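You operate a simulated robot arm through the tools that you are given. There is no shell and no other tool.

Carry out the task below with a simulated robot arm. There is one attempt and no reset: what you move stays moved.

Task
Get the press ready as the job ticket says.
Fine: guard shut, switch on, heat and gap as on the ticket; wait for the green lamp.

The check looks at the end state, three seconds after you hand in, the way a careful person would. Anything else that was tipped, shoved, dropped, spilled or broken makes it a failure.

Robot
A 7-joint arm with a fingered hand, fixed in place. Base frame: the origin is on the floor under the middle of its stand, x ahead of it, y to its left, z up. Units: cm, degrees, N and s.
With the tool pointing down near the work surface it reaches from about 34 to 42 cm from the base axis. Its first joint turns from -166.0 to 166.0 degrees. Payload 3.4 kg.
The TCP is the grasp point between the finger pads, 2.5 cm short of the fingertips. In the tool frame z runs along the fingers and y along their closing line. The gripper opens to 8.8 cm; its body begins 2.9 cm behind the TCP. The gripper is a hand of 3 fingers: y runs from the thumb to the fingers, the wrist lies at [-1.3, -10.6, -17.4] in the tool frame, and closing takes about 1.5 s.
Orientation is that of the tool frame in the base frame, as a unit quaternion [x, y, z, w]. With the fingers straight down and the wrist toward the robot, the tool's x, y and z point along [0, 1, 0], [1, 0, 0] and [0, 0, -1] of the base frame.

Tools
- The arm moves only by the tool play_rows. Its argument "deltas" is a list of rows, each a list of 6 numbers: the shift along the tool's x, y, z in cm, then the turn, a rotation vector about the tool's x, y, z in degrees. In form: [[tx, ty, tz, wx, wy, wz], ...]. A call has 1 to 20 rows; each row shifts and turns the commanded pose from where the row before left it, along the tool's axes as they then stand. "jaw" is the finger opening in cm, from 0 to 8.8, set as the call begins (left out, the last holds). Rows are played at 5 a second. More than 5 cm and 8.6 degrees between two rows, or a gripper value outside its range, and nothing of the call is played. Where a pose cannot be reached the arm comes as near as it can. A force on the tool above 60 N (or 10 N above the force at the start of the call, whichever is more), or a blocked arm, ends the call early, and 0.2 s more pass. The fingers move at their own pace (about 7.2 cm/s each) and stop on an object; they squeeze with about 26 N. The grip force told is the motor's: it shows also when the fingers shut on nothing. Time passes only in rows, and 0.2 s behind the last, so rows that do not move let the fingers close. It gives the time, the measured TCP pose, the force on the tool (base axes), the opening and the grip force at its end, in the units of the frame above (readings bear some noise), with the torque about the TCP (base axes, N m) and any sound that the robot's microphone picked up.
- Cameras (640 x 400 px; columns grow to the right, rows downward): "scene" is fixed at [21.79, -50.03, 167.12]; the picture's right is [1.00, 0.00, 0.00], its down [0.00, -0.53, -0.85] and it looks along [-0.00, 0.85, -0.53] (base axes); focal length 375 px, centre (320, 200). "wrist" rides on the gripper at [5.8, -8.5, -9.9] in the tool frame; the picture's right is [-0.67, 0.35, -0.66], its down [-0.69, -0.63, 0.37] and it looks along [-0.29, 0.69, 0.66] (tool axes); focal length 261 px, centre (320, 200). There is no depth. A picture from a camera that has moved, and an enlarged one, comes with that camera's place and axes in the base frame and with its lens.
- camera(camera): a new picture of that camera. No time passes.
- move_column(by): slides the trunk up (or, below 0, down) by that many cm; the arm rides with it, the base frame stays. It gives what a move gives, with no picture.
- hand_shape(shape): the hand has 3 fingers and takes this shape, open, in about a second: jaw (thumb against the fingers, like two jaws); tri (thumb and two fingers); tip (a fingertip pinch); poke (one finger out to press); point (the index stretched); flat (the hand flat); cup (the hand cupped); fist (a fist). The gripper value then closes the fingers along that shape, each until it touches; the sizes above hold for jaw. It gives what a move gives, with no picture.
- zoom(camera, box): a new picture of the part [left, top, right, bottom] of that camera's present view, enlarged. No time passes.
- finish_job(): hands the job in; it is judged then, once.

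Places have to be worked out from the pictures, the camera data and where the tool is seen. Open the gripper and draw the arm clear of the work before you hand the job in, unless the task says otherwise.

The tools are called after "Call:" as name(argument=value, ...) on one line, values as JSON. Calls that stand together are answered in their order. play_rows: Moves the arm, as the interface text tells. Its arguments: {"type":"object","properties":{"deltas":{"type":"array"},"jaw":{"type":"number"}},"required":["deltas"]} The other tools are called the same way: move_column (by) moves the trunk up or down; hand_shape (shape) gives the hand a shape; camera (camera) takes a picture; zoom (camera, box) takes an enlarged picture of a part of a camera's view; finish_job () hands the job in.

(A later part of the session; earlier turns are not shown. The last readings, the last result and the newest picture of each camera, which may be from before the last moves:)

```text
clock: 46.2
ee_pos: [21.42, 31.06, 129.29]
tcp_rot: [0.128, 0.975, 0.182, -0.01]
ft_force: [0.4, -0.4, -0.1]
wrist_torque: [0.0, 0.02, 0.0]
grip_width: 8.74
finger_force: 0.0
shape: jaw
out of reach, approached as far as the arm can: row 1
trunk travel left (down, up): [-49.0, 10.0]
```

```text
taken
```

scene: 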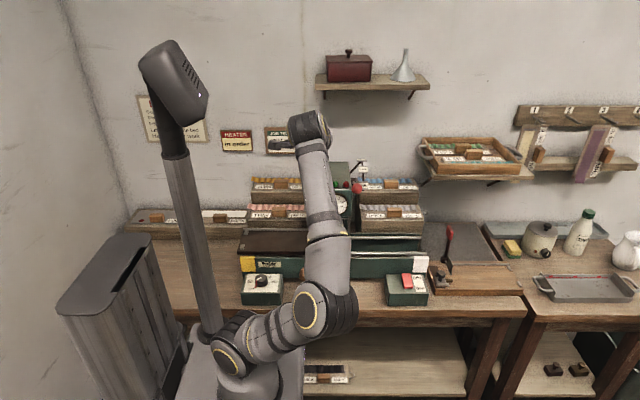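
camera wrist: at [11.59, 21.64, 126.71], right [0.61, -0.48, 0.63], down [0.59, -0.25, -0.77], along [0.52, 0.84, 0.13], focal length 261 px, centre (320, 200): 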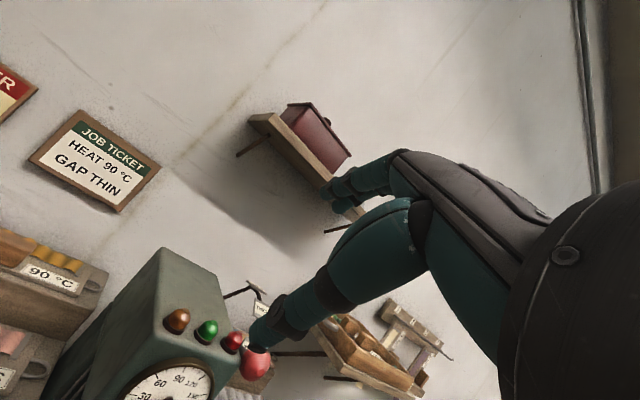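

Good posture now. Next is the dial at about (4.25, 33.3, top z≈87). I'll straighten the hand to point down and move it over the dial at the present height.

Call:
play_rows(deltas=[[0, 0, 0, 7, 0, 0], [0, 0, 0, 7, 0, 0], [0, 0, 0, 6.6, 0, 0], [4.3, -0.63, 0, 0, 0, 0], [4.3, -0.63, 0, 0, 0, 0], [4.3, -0.63, 0, 0, 0, 0]])

Call:
camera(camera="scene")

```text
clock: 47.6
ee_pos: [8.39, 32.33, 129.94]
tcp_rot: [0.126, 0.991, 0.006, -0.032]
ft_force: [-0.2, 0.2, -0.1]
wrist_torque: [0.01, 0.03, 0.0]
grip_width: 8.76
finger_force: 0.0
shape: jaw
trunk travel left (down, up): [-49.0, 10.0]
```

```text
taken
```

scene: 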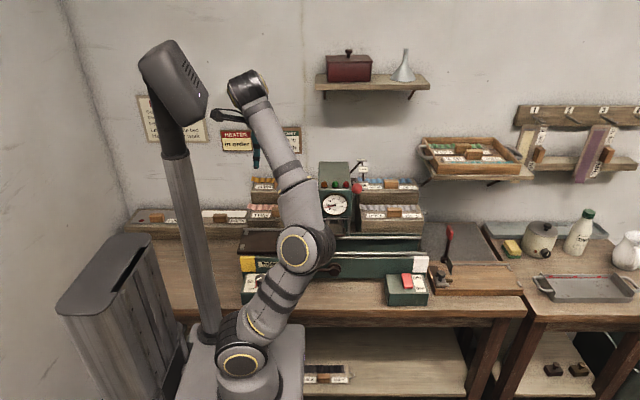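

I'll correct the small tilt and yaw the hand so the wrist lies to the right (away from the head and mast), leaving room to turn the knob clockwise.

Call:
play_rows(deltas=[[0, 0, 0, 0, -3.7, 0], [0, 0, 0, 0, 0, -7.5], [0, 0, 0, 0, 0, -7.5], [0, 0, 0, 0, 0, -7.5], [0, 0, 0, 0, 0, -7.5], [0, 0, 0, 0, 0, -7.5], [0, 0, 0, 0, 0, -7.5], [0, 0, 0, 0, 0, -7.5], [0, 0, 0, 0, 0, -7.5]])

Call:
camera(camera="scene")

Call:
camera(camera="wrist")

```text
clock: 49.6
ee_pos: [1.79, 30.76, 125.6]
tcp_rot: [-0.387, 0.922, 0.001, -0.001]
ft_force: [-0.4, -0.1, -0.4]
wrist_torque: [-0.01, 0.0, 0.0]
grip_width: 8.81
finger_force: 0.0
shape: jaw
out of reach, approached as far as the arm can: row 7, 8, 9
trunk travel left (down, up): [-49.0, 10.0]
```

```text
taken
```

scene: 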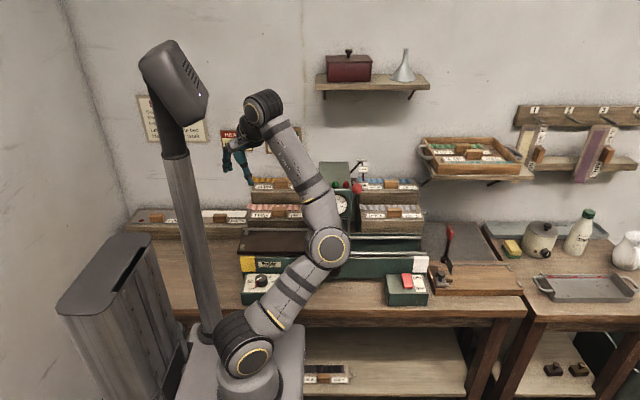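

```text
taken
camera wrist: at [3.76, 20.68, 135.44], right [0.22, 0.72, 0.66], down [0.93, 0.05, -0.37], along [-0.3, 0.69, -0.66], focal length 261 px, centre (320, 200)
```

wrist: 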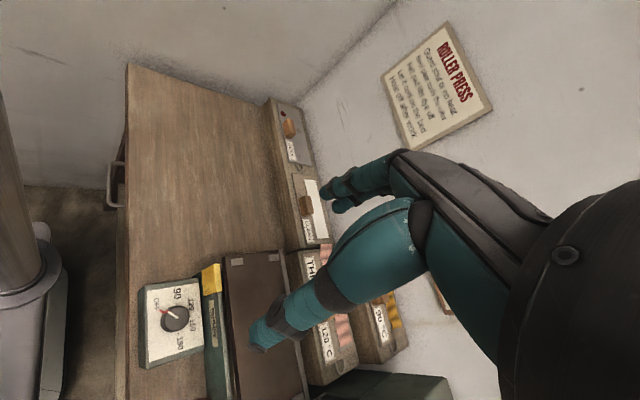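

The yaw reached +45° before the arm's limit, drifting the TCP a little. That yaw is enough; I'll shift back over the dial.

Call:
play_rows(deltas=[[-1.2, 0, 0, 0, 0, 2], [-1.2, 0, 0, 0, 0, 2], [-1.2, 0, 0, 0, 0, 0]])

Call:
camera(camera="wrist")

```text
clock: 50.4
ee_pos: [3.8, 32.81, 124.97]
tcp_rot: [-0.354, 0.935, 0.001, -0.001]
ft_force: [-0.3, 0.4, 0.7]
wrist_torque: [0.0, -0.01, 0.02]
grip_width: 8.77
finger_force: 0.0
shape: jaw
out of reach, approached as far as the arm can: row 3
trunk travel left (down, up): [-49.0, 10.0]
```

```text
taken
camera wrist: at [5.0, 22.62, 134.91], right [0.27, 0.7, 0.66], down [0.93, -0.02, -0.37], along [-0.25, 0.71, -0.66], focal length 261 px, centre (320, 200)
```

wrist: 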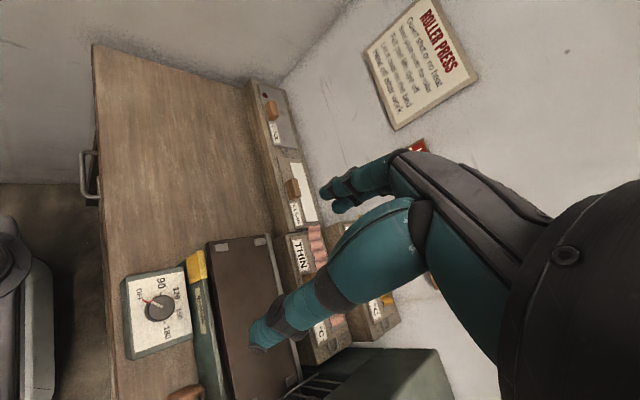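

TCP is now at (3.8, 32.8) with yaw +41°. I'll lower the trunk in two steps, checking the elbow's clearance to the table edge.

Call:
move_column(by=-18)

Call:
camera(camera="scene")

Call:
zoom(camera="wrist", box=[80, 220, 280, 400])

```text
clock: 52.4
ee_pos: [3.74, 32.83, 107.09]
tcp_rot: [-0.354, 0.935, 0.002, 0.001]
ft_force: [0.5, -0.5, 1.0]
wrist_torque: [0.02, 0.02, 0.0]
grip_width: 8.75
finger_force: 0.0
shape: jaw
trunk travel left (down, up): [-31.0, 28.0]
```

```text
taken
```

scene: 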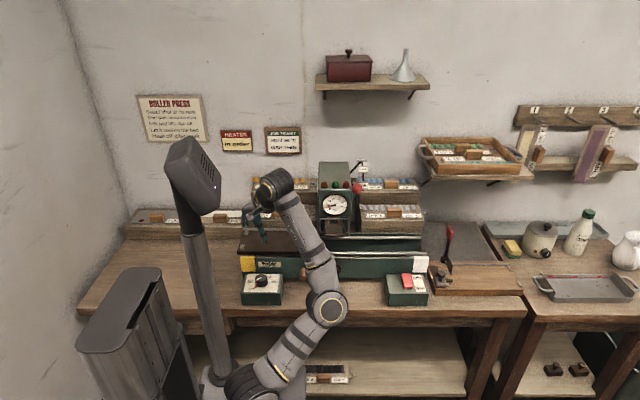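

```text
2.22 times, centred on (180, 310) of wrist
camera zoom: at [4.99, 22.6, 116.92], right [0.27, 0.7, 0.66], down [0.93, -0.02, -0.37], along [-0.25, 0.71, -0.66], focal length 579 px, centre (631, -44)
```

zoom: 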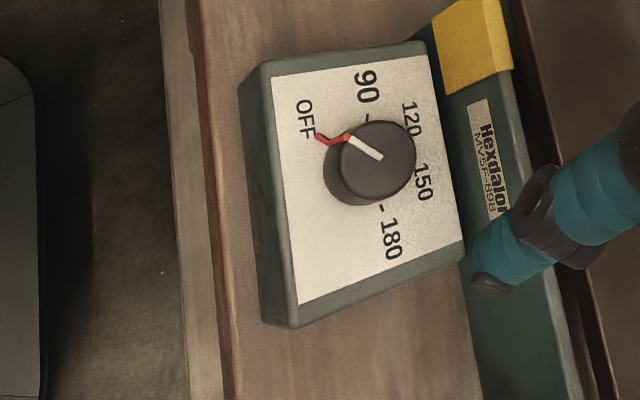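

Clear view of the dial: pointer at OFF, 90 next. Knob centre seems about (3.7, 33.7). I'll lower another 11 cm and re-measure.

Call:
move_column(by=-11)

Call:
camera(camera="wrist")

Call:
zoom(camera="wrist", box=[140, 180, 340, 340])

Call:
zoom(camera="scene", box=[190, 200, 350, 320])

```text
clock: 53.8
ee_pos: [3.77, 32.83, 95.97]
tcp_rot: [-0.354, 0.935, 0.001, 0.0]
ft_force: [-0.3, -0.1, 0.1]
wrist_torque: [0.01, 0.0, -0.02]
grip_width: 8.77
finger_force: 0.1
shape: jaw
trunk travel left (down, up): [-20.0, 39.0]
```

```text
taken
camera wrist: at [4.99, 22.6, 105.92], right [0.27, 0.7, 0.66], down [0.93, -0.02, -0.37], along [-0.25, 0.71, -0.66], focal length 261 px, centre (320, 200)
```

wrist: 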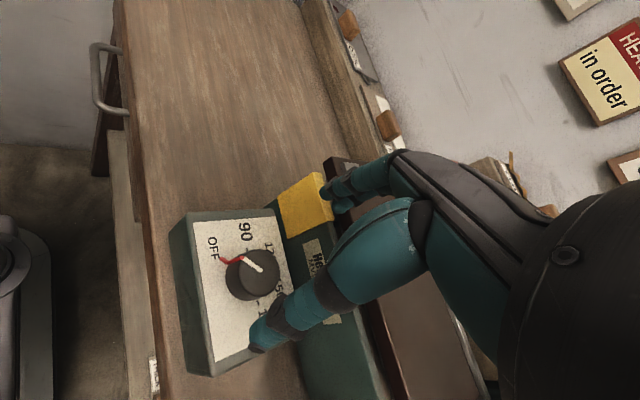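

```text
2.50 times, centred on (240, 260) of wrist
camera zoom: at [4.99, 22.6, 105.92], right [0.27, 0.7, 0.66], down [0.93, -0.02, -0.37], along [-0.25, 0.71, -0.66], focal length 652 px, centre (520, 50)
```

zoom: 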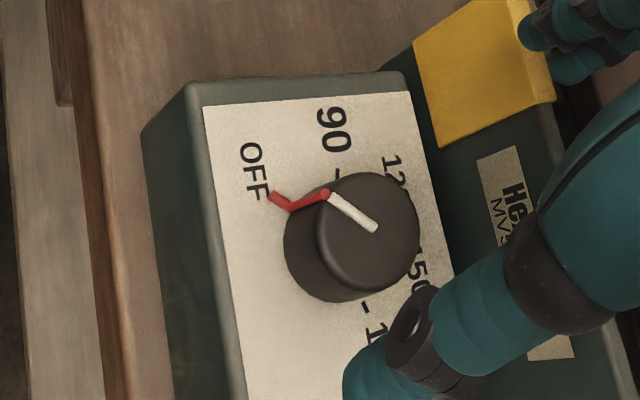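

```text
3.33 times, centred on (270, 260) of scene
camera zoom: at [21.79, -50.03, 167.12], right [1.0, 0.0, 0.0], down [0.0, -0.53, -0.85], along [0.0, 0.85, -0.53], focal length 1251 px, centre (487, 0)
```

zoom: 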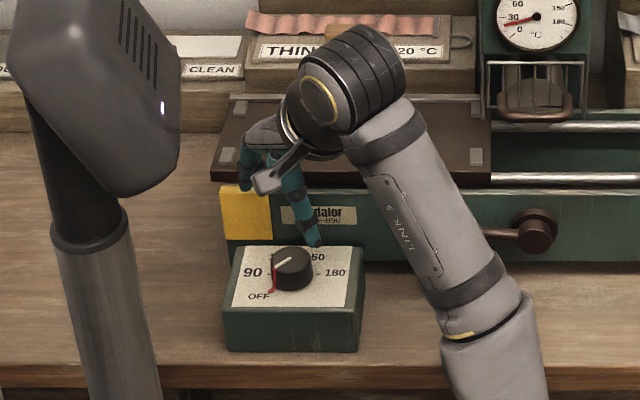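

Knob axis is at (3.9, 33.75), top z≈87.2, diameter ≈3.5 cm. I'll centre over it, set the opening to 6 cm and descend part way.

Call:
play_rows(deltas=[[-0.7, 0.6, 0, 0, 0, 0], [0, 0, 2, 0, 0, 0], [0, 0, 2, 0, 0, 0]], jaw=6.0)

Call:
camera(camera="wrist")

Call:
zoom(camera="wrist", box=[180, 160, 360, 320])

```text
clock: 54.6
ee_pos: [3.63, 33.69, 91.91]
tcp_rot: [-0.353, 0.936, 0.002, 0.001]
ft_force: [-0.7, 0.0, -0.8]
wrist_torque: [-0.02, -0.02, 0.0]
grip_width: 6.03
finger_force: 0.0
shape: jaw
out of reach, approached as far as the arm can: row 1
trunk travel left (down, up): [-20.0, 39.0]
```

```text
taken
camera wrist: at [4.87, 23.41, 101.76], right [0.27, 0.7, 0.66], down [0.93, -0.02, -0.37], along [-0.25, 0.71, -0.66], focal length 261 px, centre (320, 200)
```

wrist: 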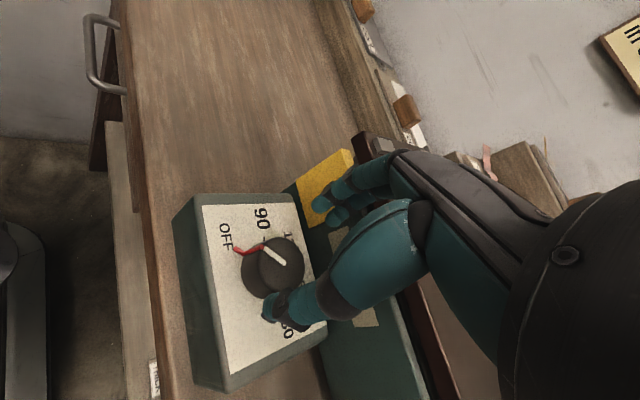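

```text
2.50 times, centred on (270, 240) of wrist
camera zoom: at [4.87, 23.41, 101.76], right [0.27, 0.7, 0.66], down [0.93, -0.02, -0.37], along [-0.25, 0.71, -0.66], focal length 652 px, centre (445, 100)
```

zoom: 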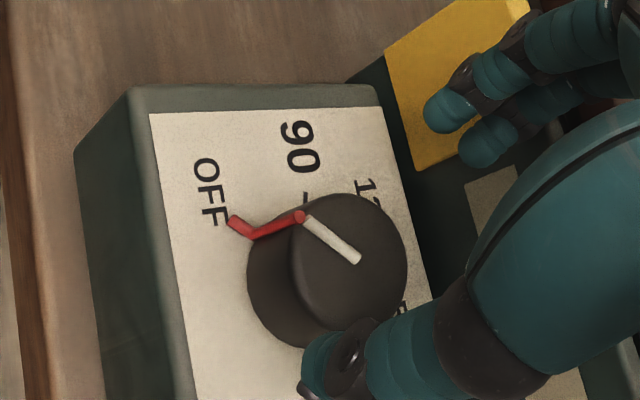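

Well centred (offset ~0.2 cm). Descend to z≈88.3 with fingers straddling the knob.

Call:
play_rows(deltas=[[-0.15, 0, 1.5, 0, 0, 0], [0, 0, 1.2, 0, 0, 0], [0, 0, 0.8, 0, 0, 0]], jaw=6.0)

Call:
camera(camera="wrist")

Call:
zoom(camera="scene", box=[210, 220, 320, 310])

```text
clock: 55.4
ee_pos: [3.6, 33.72, 88.48]
tcp_rot: [-0.353, 0.935, 0.002, 0.001]
ft_force: [0.5, -11.5, 4.7]
wrist_torque: [0.39, 0.12, 0.28]
grip_width: 5.87
finger_force: 0.1
shape: jaw
trunk travel left (down, up): [-20.0, 39.0]
```

```text
taken
camera wrist: at [4.93, 23.38, 98.3], right [0.27, 0.7, 0.66], down [0.93, -0.02, -0.37], along [-0.25, 0.71, -0.66], focal length 261 px, centre (320, 200)
```

wrist: 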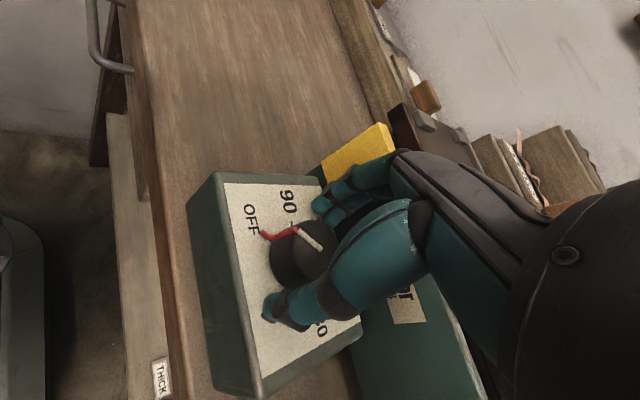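

```text
4.44 times, centred on (265, 265) of scene
camera zoom: at [21.79, -50.03, 167.12], right [1.0, 0.0, 0.0], down [0.0, -0.53, -0.85], along [0.0, 0.85, -0.53], focal length 1668 px, centre (564, -89)
```

zoom: 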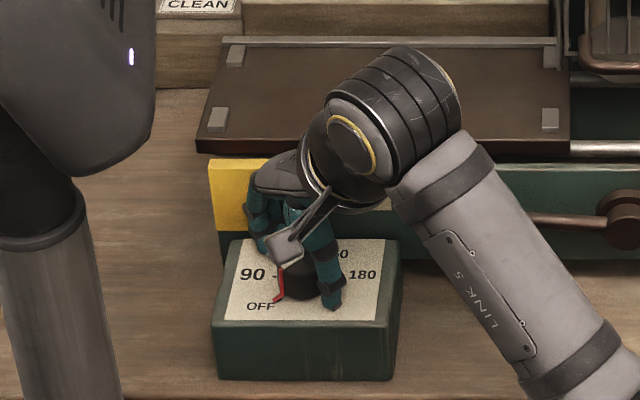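

A -11 N side force: the fingers touch the bed wall behind the dial. Narrowing the opening moves them off it; I'll close onto the knob.

Call:
play_rows(deltas=[[0, 0, 0, 0, 0, 0], [0, 0, 0, 0, 0, 0]], jaw=4.4)

Call:
zoom(camera="wrist", box=[200, 150, 400, 330])

```text
clock: 56.0
ee_pos: [3.62, 33.84, 88.45]
tcp_rot: [-0.354, 0.935, 0.001, 0.001]
ft_force: [-1.6, -4.1, -0.5]
wrist_torque: [-0.01, -0.01, 0.15]
grip_width: 4.43
finger_force: 0.1
shape: jaw
trunk travel left (down, up): [-20.0, 39.0]
```

```text
2.22 times, centred on (300, 240) of wrist
camera zoom: at [4.92, 23.53, 98.26], right [0.27, 0.7, 0.66], down [0.93, -0.02, -0.37], along [-0.25, 0.71, -0.66], focal length 579 px, centre (364, 111)
```

zoom: 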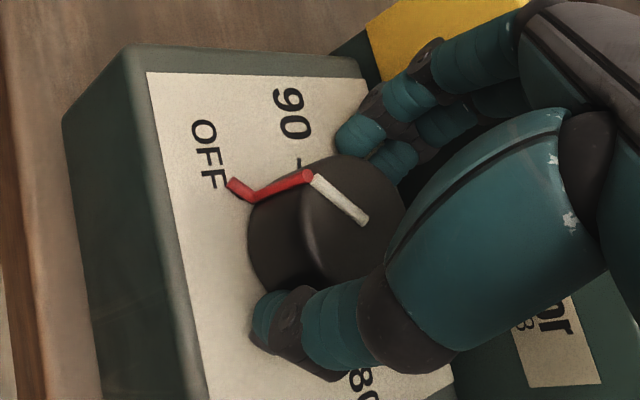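

Thumb and fingers straddle the knob. Close to grip it.

Call:
play_rows(deltas=[[0, 0, 0, 0, 0, 0], [0, 0, 0, 0, 0, 0], [0, 0, 0, 0, 0, 0], [0, 0, 0, 0, 0, 0]], jaw=2.0)

Call:
zoom(camera="wrist", box=[200, 150, 400, 330])

```text
clock: 57.0
ee_pos: [3.71, 33.82, 88.4]
tcp_rot: [-0.353, 0.935, 0.001, 0.001]
ft_force: [4.4, -1.8, -0.6]
wrist_torque: [-0.05, -0.07, -0.02]
grip_width: 3.03
finger_force: 26.1
shape: jaw
trunk travel left (down, up): [-20.0, 39.0]
```

```text
2.22 times, centred on (300, 240) of wrist
camera zoom: at [4.98, 23.54, 98.26], right [0.27, 0.7, 0.66], down [0.93, -0.02, -0.37], along [-0.25, 0.71, -0.66], focal length 579 px, centre (364, 111)
```

zoom: 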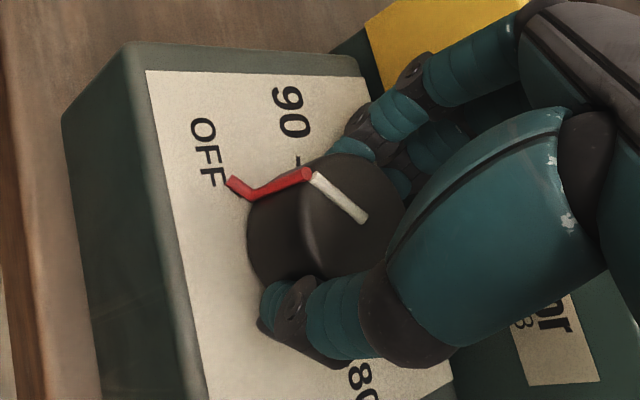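

Gripped (26 N at 3.0 cm). Now rotate clockwise (seen from above) by 24° first and check that the knob turns along.

Call:
play_rows(deltas=[[0, 0, 0, 0, 0, 6], [0, 0, 0, 0, 0, 6], [0, 0, 0, 0, 0, 6], [0, 0, 0, 0, 0, 6]], jaw=2.0)

Call:
camera(camera="wrist")

Call:
zoom(camera="wrist", box=[200, 150, 400, 330])

Call:
zoom(camera="scene", box=[220, 230, 310, 300])

```text
clock: 58.0
ee_pos: [3.75, 33.82, 88.49]
tcp_rot: [-0.151, 0.989, 0.001, 0.0]
ft_force: [3.2, -2.9, -5.9]
wrist_torque: [0.2, -0.07, 0.17]
grip_width: 2.92
finger_force: 25.4
shape: jaw
trunk travel left (down, up): [-20.0, 39.0]
```

```text
taken
camera wrist: at [0.67, 23.87, 98.3], right [0.54, 0.53, 0.66], down [0.84, -0.4, -0.37], along [0.07, 0.75, -0.66], focal length 261 px, centre (320, 200)
```

wrist: 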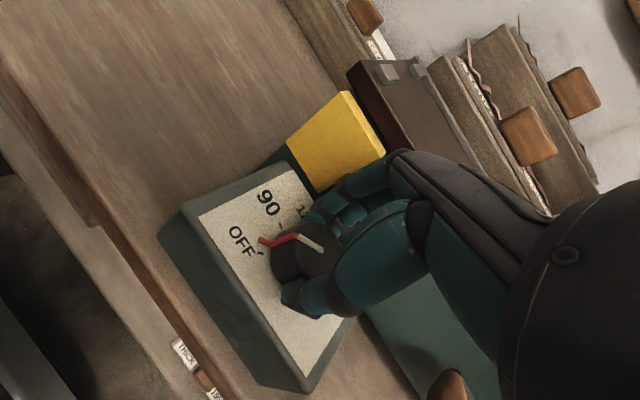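

```text
2.22 times, centred on (300, 240) of wrist
camera zoom: at [0.67, 23.87, 98.3], right [0.54, 0.53, 0.66], down [0.84, -0.4, -0.37], along [0.07, 0.75, -0.66], focal length 579 px, centre (364, 111)
```

zoom: 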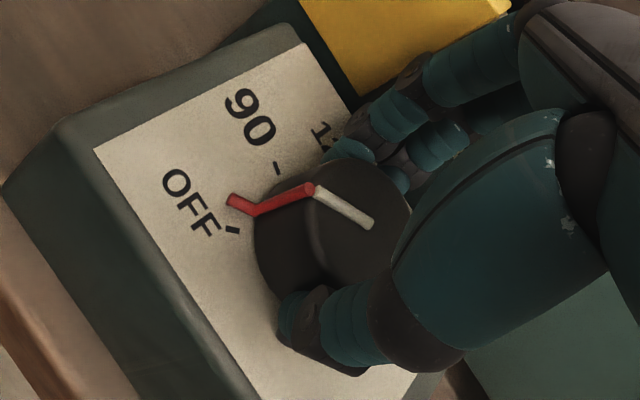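

```text
5.71 times, centred on (265, 265) of scene
camera zoom: at [21.79, -50.03, 167.12], right [1.0, 0.0, 0.0], down [0.0, -0.53, -0.85], along [0.0, 0.85, -0.53], focal length 2145 px, centre (634, -171)
```

zoom: 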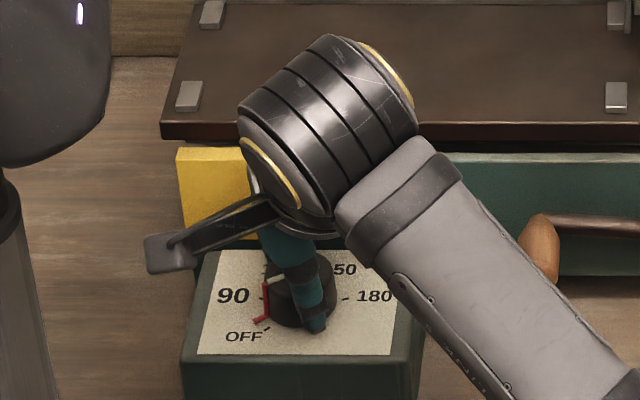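

The knob is turning: the pointer has left the OFF tick and is on its way to 90. I'll turn another 18° in this stroke, then regrip to stay clear of the robot's head.

Call:
play_rows(deltas=[[0, 0, 0, 0, 0, 6], [0, 0, 0, 0, 0, 6], [0, 0, 0, 0, 0, 6]], jaw=2.0)

Call:
zoom(camera="wrist", box=[200, 150, 400, 330])

Call:
camera(camera="scene")

```text
clock: 58.8
ee_pos: [3.74, 33.73, 88.58]
tcp_rot: [0.007, 1.0, 0.002, 0.0]
ft_force: [5.4, -0.2, -2.2]
wrist_torque: [0.14, -0.07, 0.02]
grip_width: 2.89
finger_force: 25.9
shape: jaw
trunk travel left (down, up): [-20.0, 39.0]
```

```text
2.22 times, centred on (300, 240) of wrist
camera zoom: at [-2.17, 25.32, 98.28], right [0.68, 0.34, 0.66], down [0.68, -0.64, -0.37], along [0.29, 0.69, -0.66], focal length 579 px, centre (364, 111)
```

zoom: 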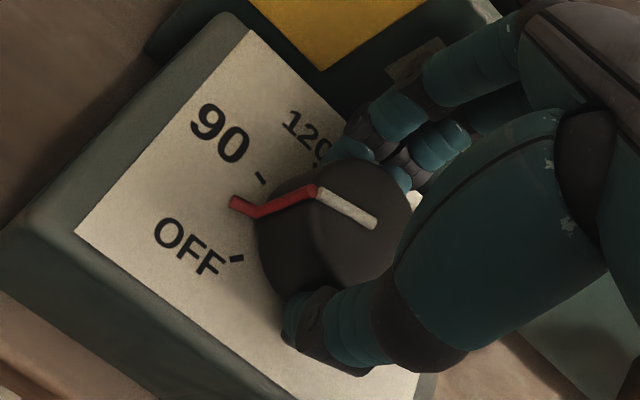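

```text
taken
```

scene: 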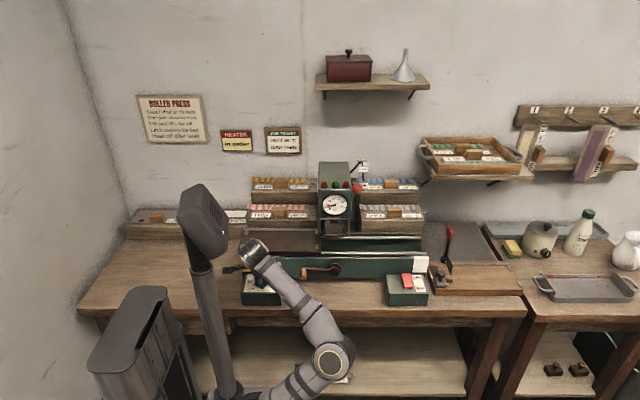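

About halfway: pointer ≈35° past OFF with ≈30° left to 90. I'll release slightly, lift clear of the knob, and yaw back for a second stroke.

Call:
play_rows(deltas=[[0, 0, 0, 0, 0, 0], [0, 0, 0, 0, 0, 0]], jaw=3.9)

Call:
play_rows(deltas=[[0, 0, -1.0, 0, 0, 0], [0, 0, -1.0, 0, 0, 0], [0, 0, -0.8, 0, 0, 0]])

Call:
zoom(camera="wrist", box=[180, 150, 380, 330])

```text
clock: 59.4
ee_pos: [3.7, 33.52, 88.36]
tcp_rot: [0.005, 1.0, 0.0, -0.001]
ft_force: [4.1, -11.1, -3.8]
wrist_torque: [-0.01, 0.04, -0.28]
grip_width: 3.63
finger_force: 0.0
shape: jaw
trunk travel left (down, up): [-20.0, 39.0]
```

```text
clock: 60.2
ee_pos: [3.75, 33.78, 91.11]
tcp_rot: [0.005, 1.0, 0.002, 0.0]
ft_force: [0.5, -1.6, -1.1]
wrist_torque: [-0.01, 0.0, 0.03]
grip_width: 3.83
finger_force: 0.0
shape: jaw
trunk travel left (down, up): [-20.0, 39.0]
```

```text
2.22 times, centred on (280, 240) of wrist
camera zoom: at [-2.21, 25.31, 101.13], right [0.67, 0.34, 0.66], down [0.68, -0.64, -0.37], along [0.29, 0.69, -0.66], focal length 579 px, centre (409, 111)
```

zoom: 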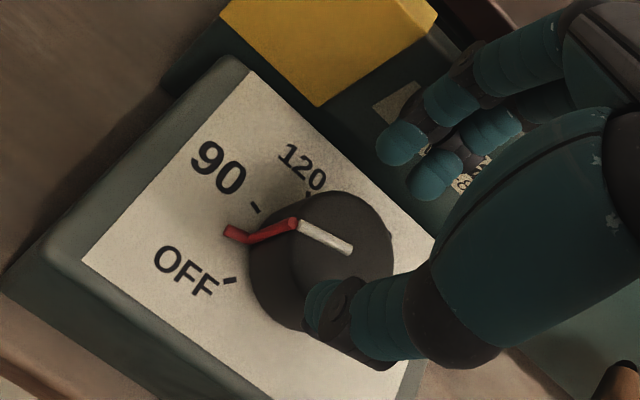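

Pointer is ≈30° short of the 90 tick. I'll yaw back 36°, lower, and regrip.

Call:
play_rows(deltas=[[0, 0, 0, 0, 0, -7.2], [0, 0, 0, 0, 0, -7.2], [0, 0, 0, 0, 0, -7.2], [0, 0, 0, 0, 0, -7.2], [0, 0, 0, 0, 0, -7.2]], jaw=4.4)

Call:
zoom(camera="wrist", box=[180, 150, 380, 330])

```text
clock: 61.4
ee_pos: [3.7, 33.67, 91.23]
tcp_rot: [-0.304, 0.953, 0.002, 0.0]
ft_force: [-0.6, 0.4, -1.0]
wrist_torque: [-0.05, 0.0, 0.0]
grip_width: 4.36
finger_force: 0.2
shape: jaw
trunk travel left (down, up): [-20.0, 39.0]
```

```text
2.22 times, centred on (280, 240) of wrist
camera zoom: at [3.86, 23.36, 101.06], right [0.34, 0.67, 0.66], down [0.92, -0.11, -0.37], along [-0.17, 0.73, -0.66], focal length 579 px, centre (409, 111)
```

zoom: 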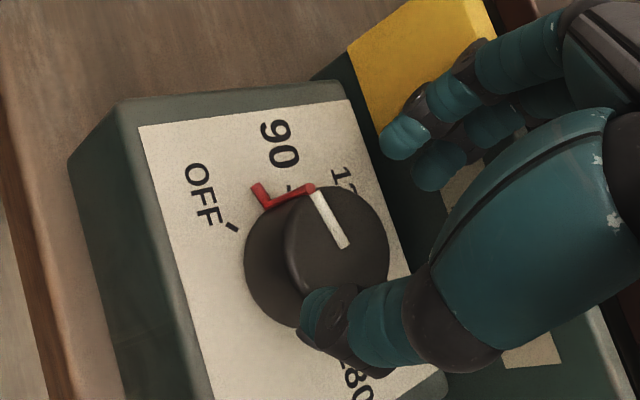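

Centre is right. Lower 2.7 cm and grip again.

Call:
play_rows(deltas=[[-0.2, 0, 1.0, 0, 0, 0], [0, 0, 1.0, 0, 0, 0], [0, 0, 0.7, 0, 0, 0]], jaw=4.4)

Call:
play_rows(deltas=[[0, 0, 0, 0, 0, 0], [0, 0, 0, 0, 0, 0], [0, 0, 0, 0, 0, 0], [0, 0, 0, 0, 0, 0]], jaw=1.5)

Call:
zoom(camera="wrist", box=[200, 150, 400, 330])

```text
clock: 62.2
ee_pos: [3.84, 33.55, 88.58]
tcp_rot: [-0.304, 0.953, 0.002, 0.001]
ft_force: [0.0, -10.5, 4.6]
wrist_torque: [0.35, 0.09, 0.2]
grip_width: 4.21
finger_force: 0.1
shape: jaw
trunk travel left (down, up): [-20.0, 39.0]
```

```text
clock: 63.2
ee_pos: [3.81, 33.72, 88.57]
tcp_rot: [-0.304, 0.953, 0.001, 0.0]
ft_force: [3.2, -4.0, -2.4]
wrist_torque: [-0.13, -0.13, 0.0]
grip_width: 2.93
finger_force: 26.0
shape: jaw
trunk travel left (down, up): [-20.0, 39.0]
```

```text
2.22 times, centred on (300, 240) of wrist
camera zoom: at [4.03, 23.46, 98.4], right [0.34, 0.67, 0.66], down [0.92, -0.12, -0.37], along [-0.17, 0.73, -0.66], focal length 579 px, centre (364, 111)
```

zoom: 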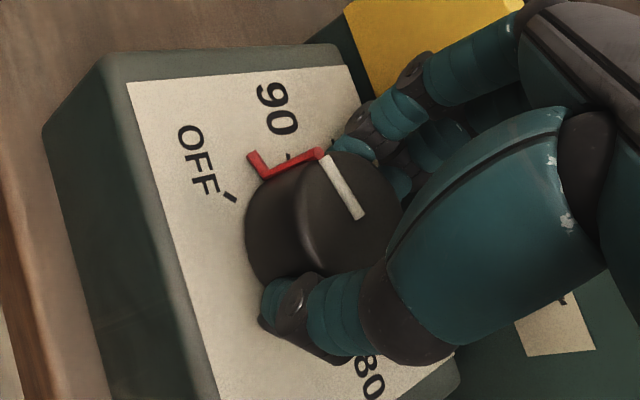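

Gripped again. Rotate 27° clockwise, then check the pointer.

Call:
play_rows(deltas=[[0, 0, 0, 0, 0, 5.4], [0, 0, 0, 0, 0, 5.4], [0, 0, 0, 0, 0, 5.4], [0, 0, 0, 0, 0, 5.4], [0, 0, 0, 0, 0, 5.4]], jaw=1.5)

Call:
zoom(camera="wrist", box=[200, 150, 400, 330])

Call:
zoom(camera="scene", box=[220, 230, 310, 300])

```text
clock: 64.4
ee_pos: [3.77, 33.73, 88.49]
tcp_rot: [-0.072, 0.997, 0.002, 0.001]
ft_force: [1.0, -7.3, -2.0]
wrist_torque: [0.26, -0.16, 0.18]
grip_width: 2.85
finger_force: 25.8
shape: jaw
trunk travel left (down, up): [-20.0, 39.0]
```

```text
2.22 times, centred on (300, 240) of wrist
camera zoom: at [-0.69, 24.44, 98.39], right [0.61, 0.44, 0.66], down [0.77, -0.52, -0.37], along [0.18, 0.73, -0.66], focal length 579 px, centre (364, 111)
```

zoom: 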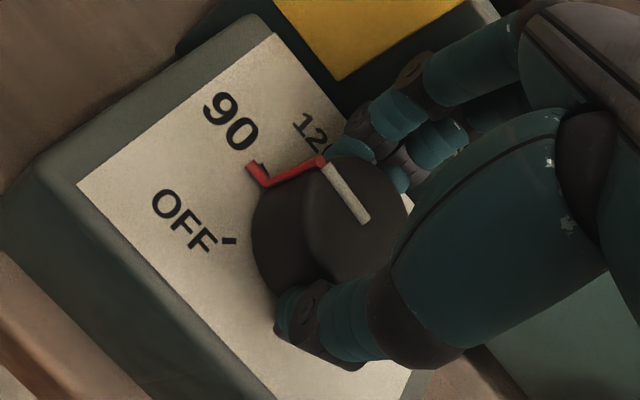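

```text
5.71 times, centred on (265, 265) of scene
camera zoom: at [21.79, -50.03, 167.12], right [1.0, 0.0, 0.0], down [0.0, -0.53, -0.85], along [0.0, 0.85, -0.53], focal length 2145 px, centre (634, -171)
```

zoom: 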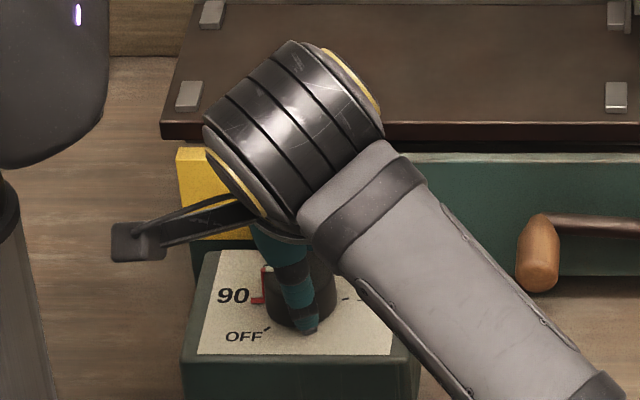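

The pointer is almost on the 90 tick. I'll zoom in closely.

Call:
zoom(camera="wrist", box=[220, 140, 310, 210])

Call:
zoom(camera="scene", box=[240, 265, 285, 297])

```text
5.71 times, centred on (265, 175) of wrist
camera zoom: at [-0.69, 24.44, 98.39], right [0.61, 0.44, 0.66], down [0.77, -0.52, -0.37], along [0.18, 0.73, -0.66], focal length 1489 px, centre (634, 343)
```

zoom: 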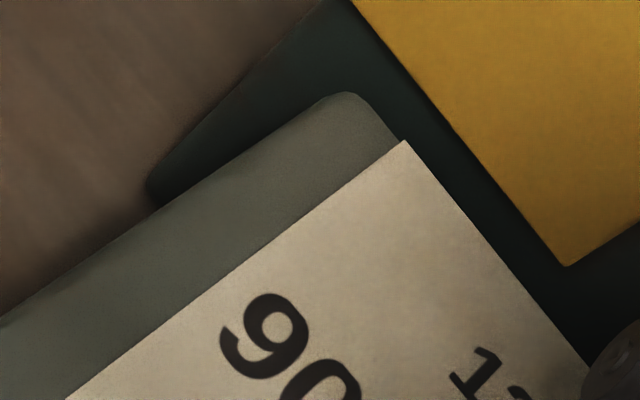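

```text
12.50 times, centred on (262, 281) of scene
camera zoom: at [21.79, -50.03, 167.12], right [1.0, 0.0, 0.0], down [0.0, -0.53, -0.85], along [0.0, 0.85, -0.53], focal length 4693 px, centre (1039, -812)
```

zoom: 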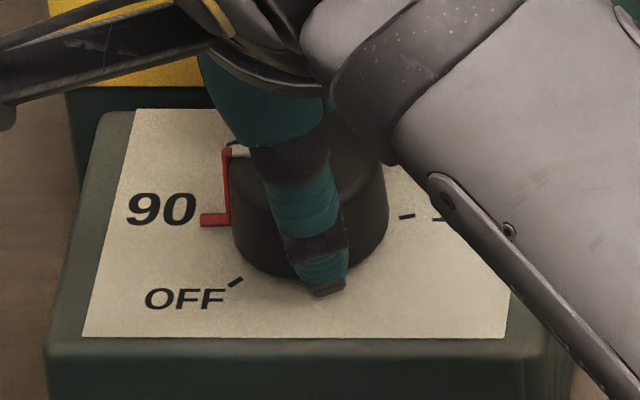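

The scene zoom shows the pointer foot almost on the 90 line (about 4° short). I'll check it with a tight wrist zoom.

Call:
zoom(camera="wrist", box=[240, 205, 310, 255])

```text
8.00 times, centred on (275, 230) of wrist
camera zoom: at [-0.69, 24.44, 98.39], right [0.61, 0.44, 0.66], down [0.77, -0.52, -0.37], along [0.18, 0.73, -0.66], focal length 2085 px, centre (680, -40)
```

zoom: 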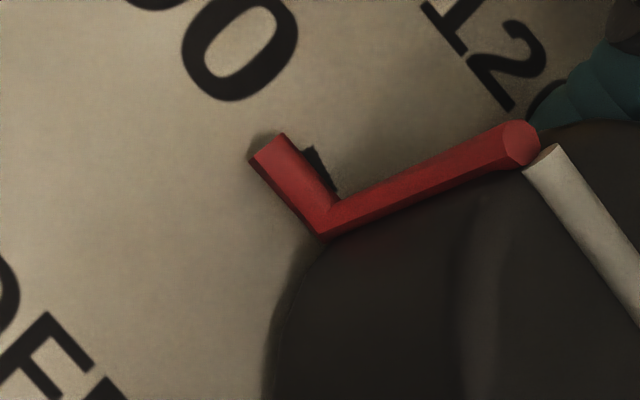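

The 90 tick peeks out just beside the pointer: about 4° more clockwise is needed.

Call:
play_rows(deltas=[[0, 0, 0, 0, 0, 2.5], [0, 0, 0, 0, 0, 2.5]], jaw=1.5)

Call:
zoom(camera="wrist", box=[240, 205, 310, 255])

Call:
zoom(camera="scene", box=[240, 265, 285, 297])

```text
clock: 65.0
ee_pos: [3.87, 33.81, 88.61]
tcp_rot: [-0.028, 1.0, 0.001, 0.0]
ft_force: [2.4, -3.2, 0.4]
wrist_torque: [0.07, -0.06, 0.06]
grip_width: 2.86
finger_force: 26.1
shape: jaw
trunk travel left (down, up): [-20.0, 39.0]
```

```text
8.00 times, centred on (275, 230) of wrist
camera zoom: at [-1.42, 24.89, 98.38], right [0.65, 0.38, 0.66], down [0.72, -0.59, -0.37], along [0.24, 0.71, -0.66], focal length 2085 px, centre (680, -40)
```

zoom: 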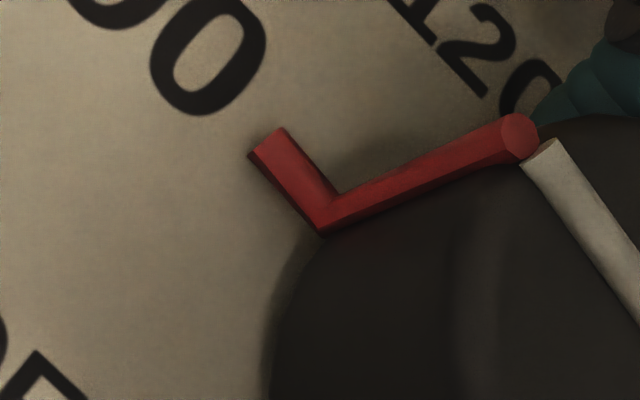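

```text
12.50 times, centred on (262, 281) of scene
camera zoom: at [21.79, -50.03, 167.12], right [1.0, 0.0, 0.0], down [0.0, -0.53, -0.85], along [0.0, 0.85, -0.53], focal length 4693 px, centre (1039, -812)
```

zoom: 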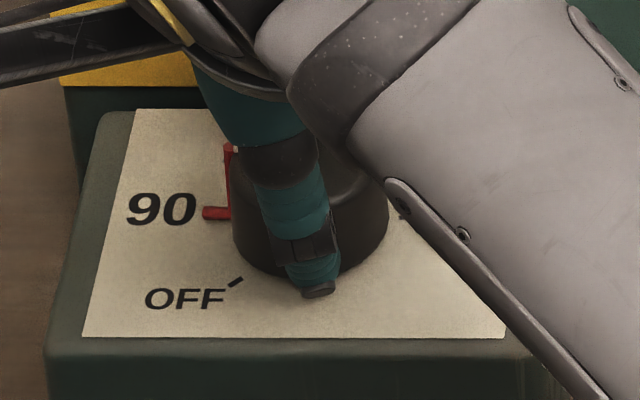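

The pointer now covers the 90 tick in both views. Release gently and lift straight up.

Call:
play_rows(deltas=[[0, 0, 0, 0, 0, 0], [0, 0, 0, 0, 0, 0]], jaw=3.4)

Call:
play_rows(deltas=[[0, 0, -0.8, 0, 0, 0], [0, 0, -1.2, 0, 0, 0], [0, 0, -2.0, 0, 0, 0], [0, 0, -3.0, 0, 0, 0]])

Call:
zoom(camera="wrist", box=[160, 180, 320, 320])

Call:
zoom(camera="scene", box=[240, 265, 285, 297])

```text
clock: 65.6
ee_pos: [4.06, 33.63, 88.42]
tcp_rot: [-0.029, 1.0, 0.001, 0.0]
ft_force: [3.5, -10.8, -2.1]
wrist_torque: [-0.06, -0.09, -0.05]
grip_width: 3.29
finger_force: 0.0
shape: jaw
trunk travel left (down, up): [-20.0, 39.0]
```

```text
clock: 66.6
ee_pos: [3.86, 33.67, 95.56]
tcp_rot: [-0.03, 1.0, 0.002, 0.001]
ft_force: [0.1, 0.0, 0.9]
wrist_torque: [0.02, 0.0, -0.02]
grip_width: 3.42
finger_force: 0.1
shape: jaw
trunk travel left (down, up): [-20.0, 39.0]
```

```text
2.86 times, centred on (240, 250) of wrist
camera zoom: at [-1.47, 24.98, 105.36], right [0.65, 0.39, 0.66], down [0.72, -0.59, -0.37], along [0.24, 0.71, -0.66], focal length 745 px, centre (549, 57)
```

zoom: 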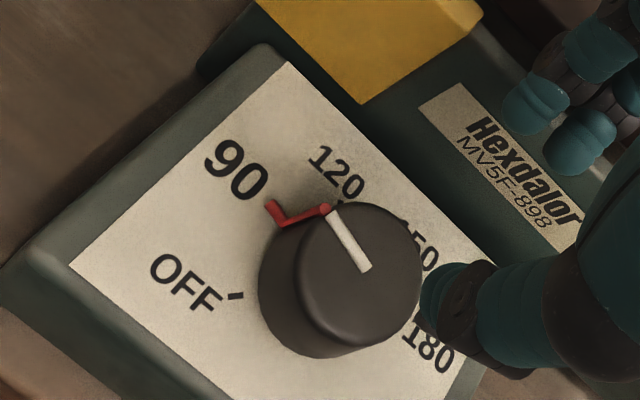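

```text
12.50 times, centred on (262, 281) of scene
camera zoom: at [21.79, -50.03, 167.12], right [1.0, 0.0, 0.0], down [0.0, -0.53, -0.85], along [0.0, 0.85, -0.53], focal length 4693 px, centre (1039, -812)
```

zoom: 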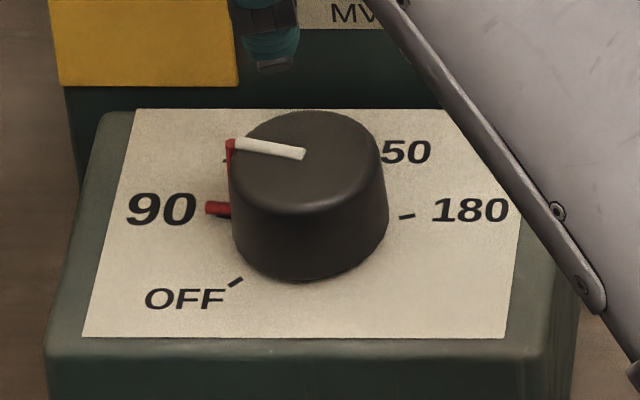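

The pointer sits on 90. Next the switch; let me look at it closely from the scene camera.

Call:
zoom(camera="scene", box=[380, 265, 435, 310])

Call:
camera(camera="scene")

```text
8.89 times, centred on (408, 288) of scene
camera zoom: at [21.79, -50.03, 167.12], right [1.0, 0.0, 0.0], down [0.0, -0.53, -0.85], along [0.0, 0.85, -0.53], focal length 3337 px, centre (-458, -578)
```

zoom: 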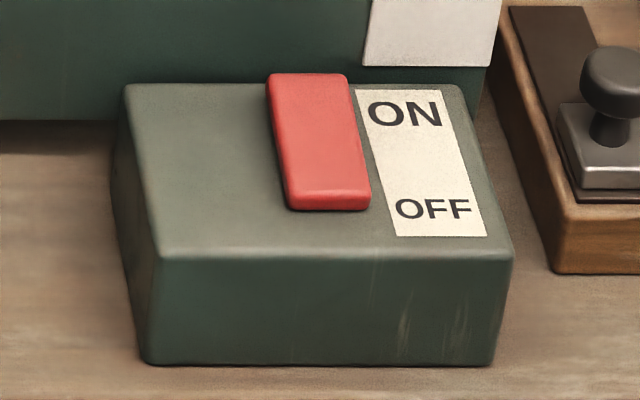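

```text
taken
```

scene: 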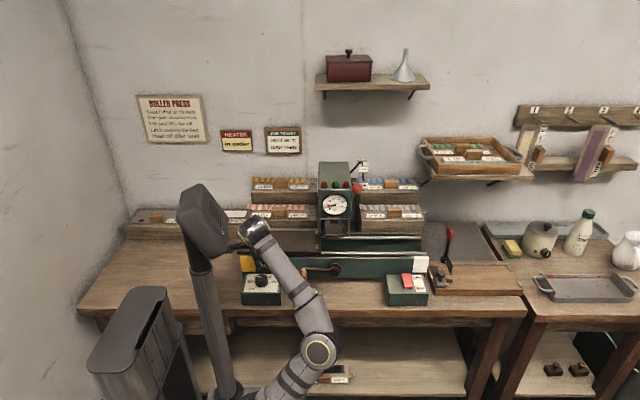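

The rocker's ON side (back, about (48.2, 34.8, 86)) is up and must be pressed down. I'll raise the trunk to travel height first.

Call:
move_column(by=20)

Call:
hand_shape(shape="poke")

Call:
camera(camera="scene")

```text
clock: 68.8
ee_pos: [3.75, 33.87, 115.56]
tcp_rot: [-0.029, 1.0, 0.001, 0.001]
ft_force: [-0.7, -0.3, -0.5]
wrist_torque: [0.01, 0.01, -0.01]
grip_width: 3.42
finger_force: 0.1
shape: jaw
trunk travel left (down, up): [-40.0, 19.0]
```

```text
clock: 69.7
ee_pos: [3.94, 33.79, 115.4]
tcp_rot: [-0.029, 1.0, 0.0, 0.0]
ft_force: [-0.1, -1.2, -0.7]
wrist_torque: [0.03, 0.0, 0.02]
grip_width: 0.0
finger_force: 0.1
shape: poke
trunk travel left (down, up): [-40.0, 19.0]
```

```text
taken
```

scene: 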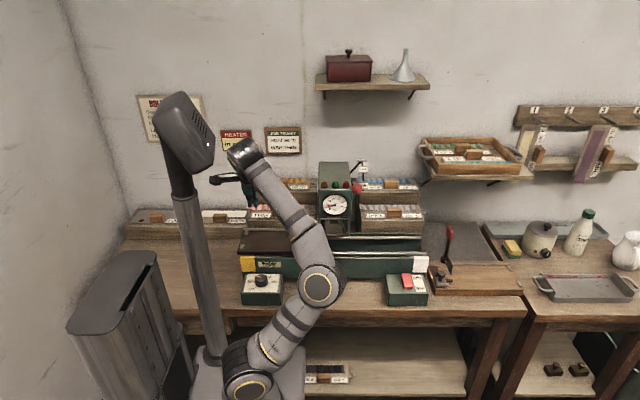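

Now travel right in front of the press (y≈31), descending slightly to keep within reach.

Call:
play_rows(deltas=[[-4.18, -0.65, 0.8, 0, 0, 0], [-4.18, -0.65, 0.8, 0, 0, 0], [-4.18, -0.65, 0.8, 0, 0, 0], [-4.18, -0.65, 0.8, 0, 0, 0], [-4.18, -0.65, 0.8, 0, 0, 0], [-4.18, -0.65, 0.8, 0, 0, 0], [-4.18, -0.65, 0.8, 0, 0, 0], [-4.18, -0.65, 0.8, 0, 0, 0]])

Call:
camera(camera="scene")

Call:
camera(camera="wrist")

```text
clock: 71.5
ee_pos: [27.72, 31.5, 107.72]
tcp_rot: [-0.029, 1.0, 0.001, -0.001]
ft_force: [0.2, 0.4, 0.0]
wrist_torque: [-0.01, 0.01, 0.01]
grip_width: 0.0
finger_force: 0.0
shape: poke
out of reach, approached as far as the arm can: row 6, 7, 8
trunk travel left (down, up): [-40.0, 19.0]
```

```text
taken
```

scene: 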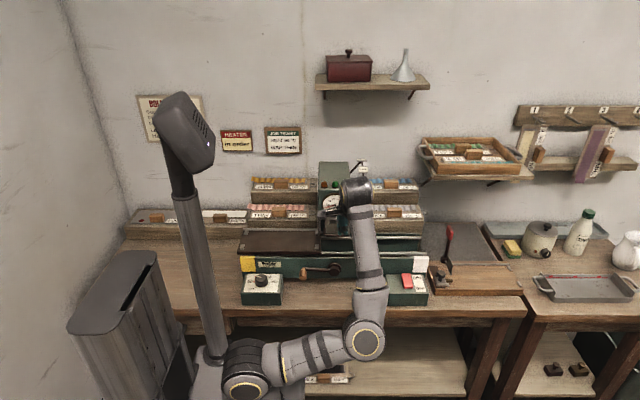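

```text
taken
camera wrist: at [22.47, 22.74, 117.67], right [0.65, 0.39, 0.66], down [0.72, -0.59, -0.37], along [0.24, 0.71, -0.66], focal length 261 px, centre (320, 200)
```

wrist: 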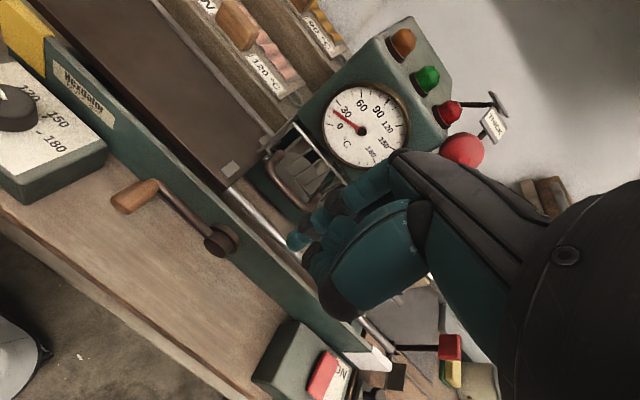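

The arm hits a joint limit with this yaw. I'll turn the hand to point outward (yaw right) here, which brings the wrist back toward the base.

Call:
play_rows(deltas=[[0, 0, 0, 0, 0, 8], [0, 0, 0, 0, 0, 8], [0, 0, 0, 0, 0, 8], [0, 0, 0, 0, 0, 8], [0, 0, 0, 0, 0, 8]])

Call:
camera(camera="scene")

```text
clock: 72.7
ee_pos: [27.75, 31.55, 107.83]
tcp_rot: [0.315, 0.949, 0.001, -0.001]
ft_force: [0.5, 1.4, 0.3]
wrist_torque: [0.0, 0.0, 0.0]
grip_width: 0.01
finger_force: 0.0
shape: poke
trunk travel left (down, up): [-40.0, 19.0]
```

```text
taken
```

scene: 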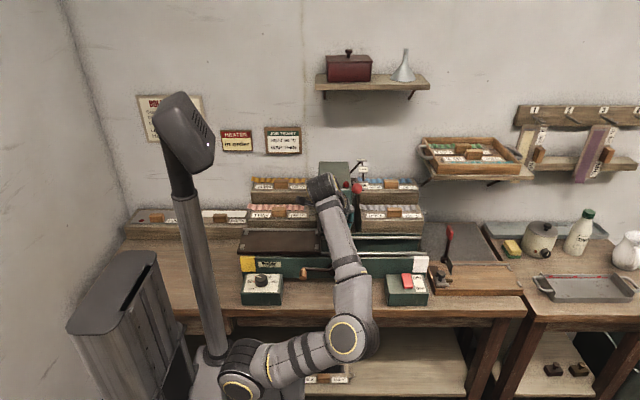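

Reached. Now move right toward the switch, staying at z≈108.

Call:
play_rows(deltas=[[-3.2, 2.4, 0, 0, 0, 0], [-3.2, 2.4, 0, 0, 0, 0], [-3.2, 2.4, 0, 0, 0, 0], [-3.2, 2.4, 0, 0, 0, 0]])

Call:
camera(camera="scene")

Call:
camera(camera="wrist")

```text
clock: 73.7
ee_pos: [43.84, 31.81, 107.63]
tcp_rot: [0.313, 0.95, 0.001, 0.0]
ft_force: [0.8, 0.0, -0.1]
wrist_torque: [0.01, 0.0, -0.03]
grip_width: 0.02
finger_force: 0.1
shape: poke
trunk travel left (down, up): [-40.0, 19.0]
```

```text
taken
```

scene: 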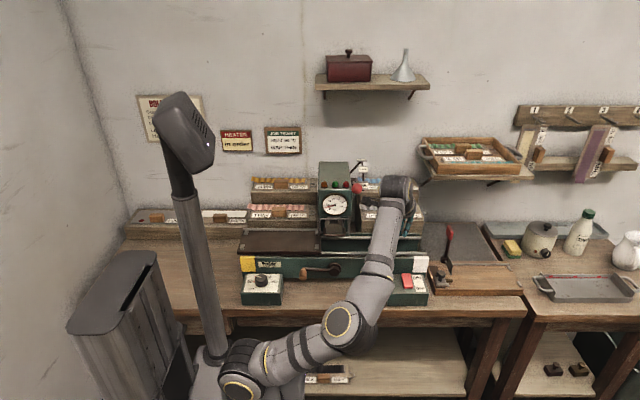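

```text
taken
camera wrist: at [34.07, 28.37, 117.46], right [0.75, -0.12, 0.66], down [0.17, -0.91, -0.37], along [0.64, 0.39, -0.66], focal length 261 px, centre (320, 200)
```

wrist: 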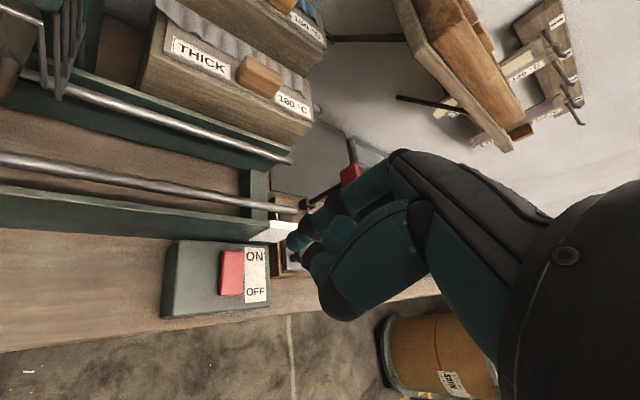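

The switch is in view. Zoom to locate the rocker precisely.

Call:
zoom(camera="wrist", box=[150, 220, 310, 330])

```text
3.64 times, centred on (230, 275) of wrist
camera zoom: at [34.07, 28.37, 117.46], right [0.75, -0.12, 0.66], down [0.17, -0.91, -0.37], along [0.64, 0.39, -0.66], focal length 948 px, centre (647, -73)
```

zoom: 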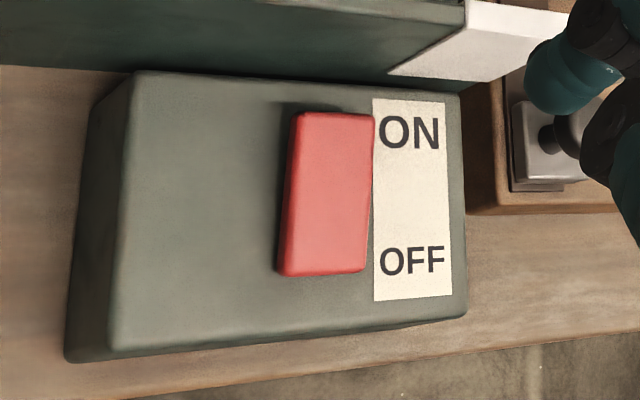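

I need to be sure which way the rocker is tipped; zoom in more tightly from both cameras.

Call:
zoom(camera="wrist", box=[205, 240, 270, 305])

Call:
zoom(camera="scene", box=[396, 268, 424, 296])

```text
6.15 times, centred on (238, 272) of wrist
camera zoom: at [34.07, 28.37, 117.46], right [0.75, -0.12, 0.66], down [0.17, -0.91, -0.37], along [0.64, 0.39, -0.66], focal length 1604 px, centre (828, -246)
```

zoom: 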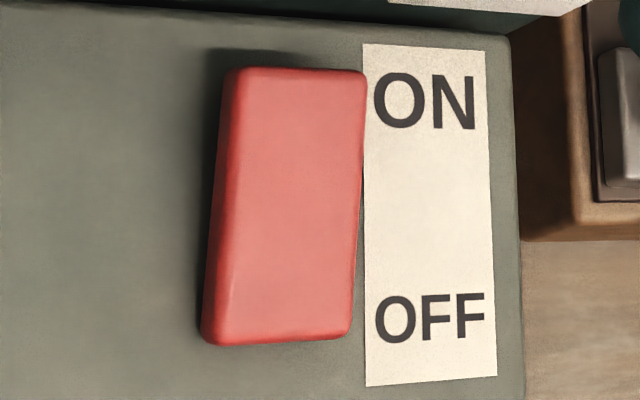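

```text
14.29 times, centred on (410, 282) of scene
camera zoom: at [21.79, -50.03, 167.12], right [1.0, 0.0, 0.0], down [0.0, -0.53, -0.85], along [0.0, 0.85, -0.53], focal length 5363 px, centre (-966, -971)
```

zoom: 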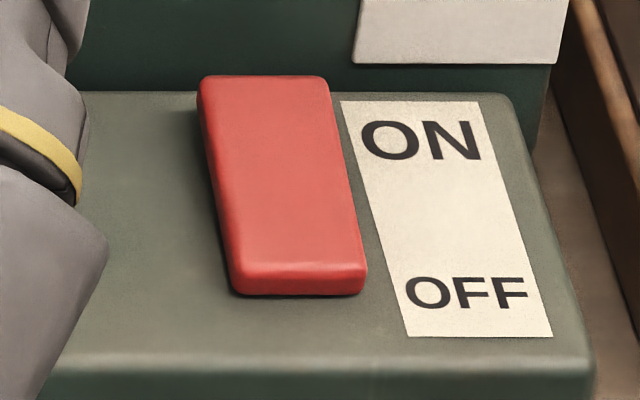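

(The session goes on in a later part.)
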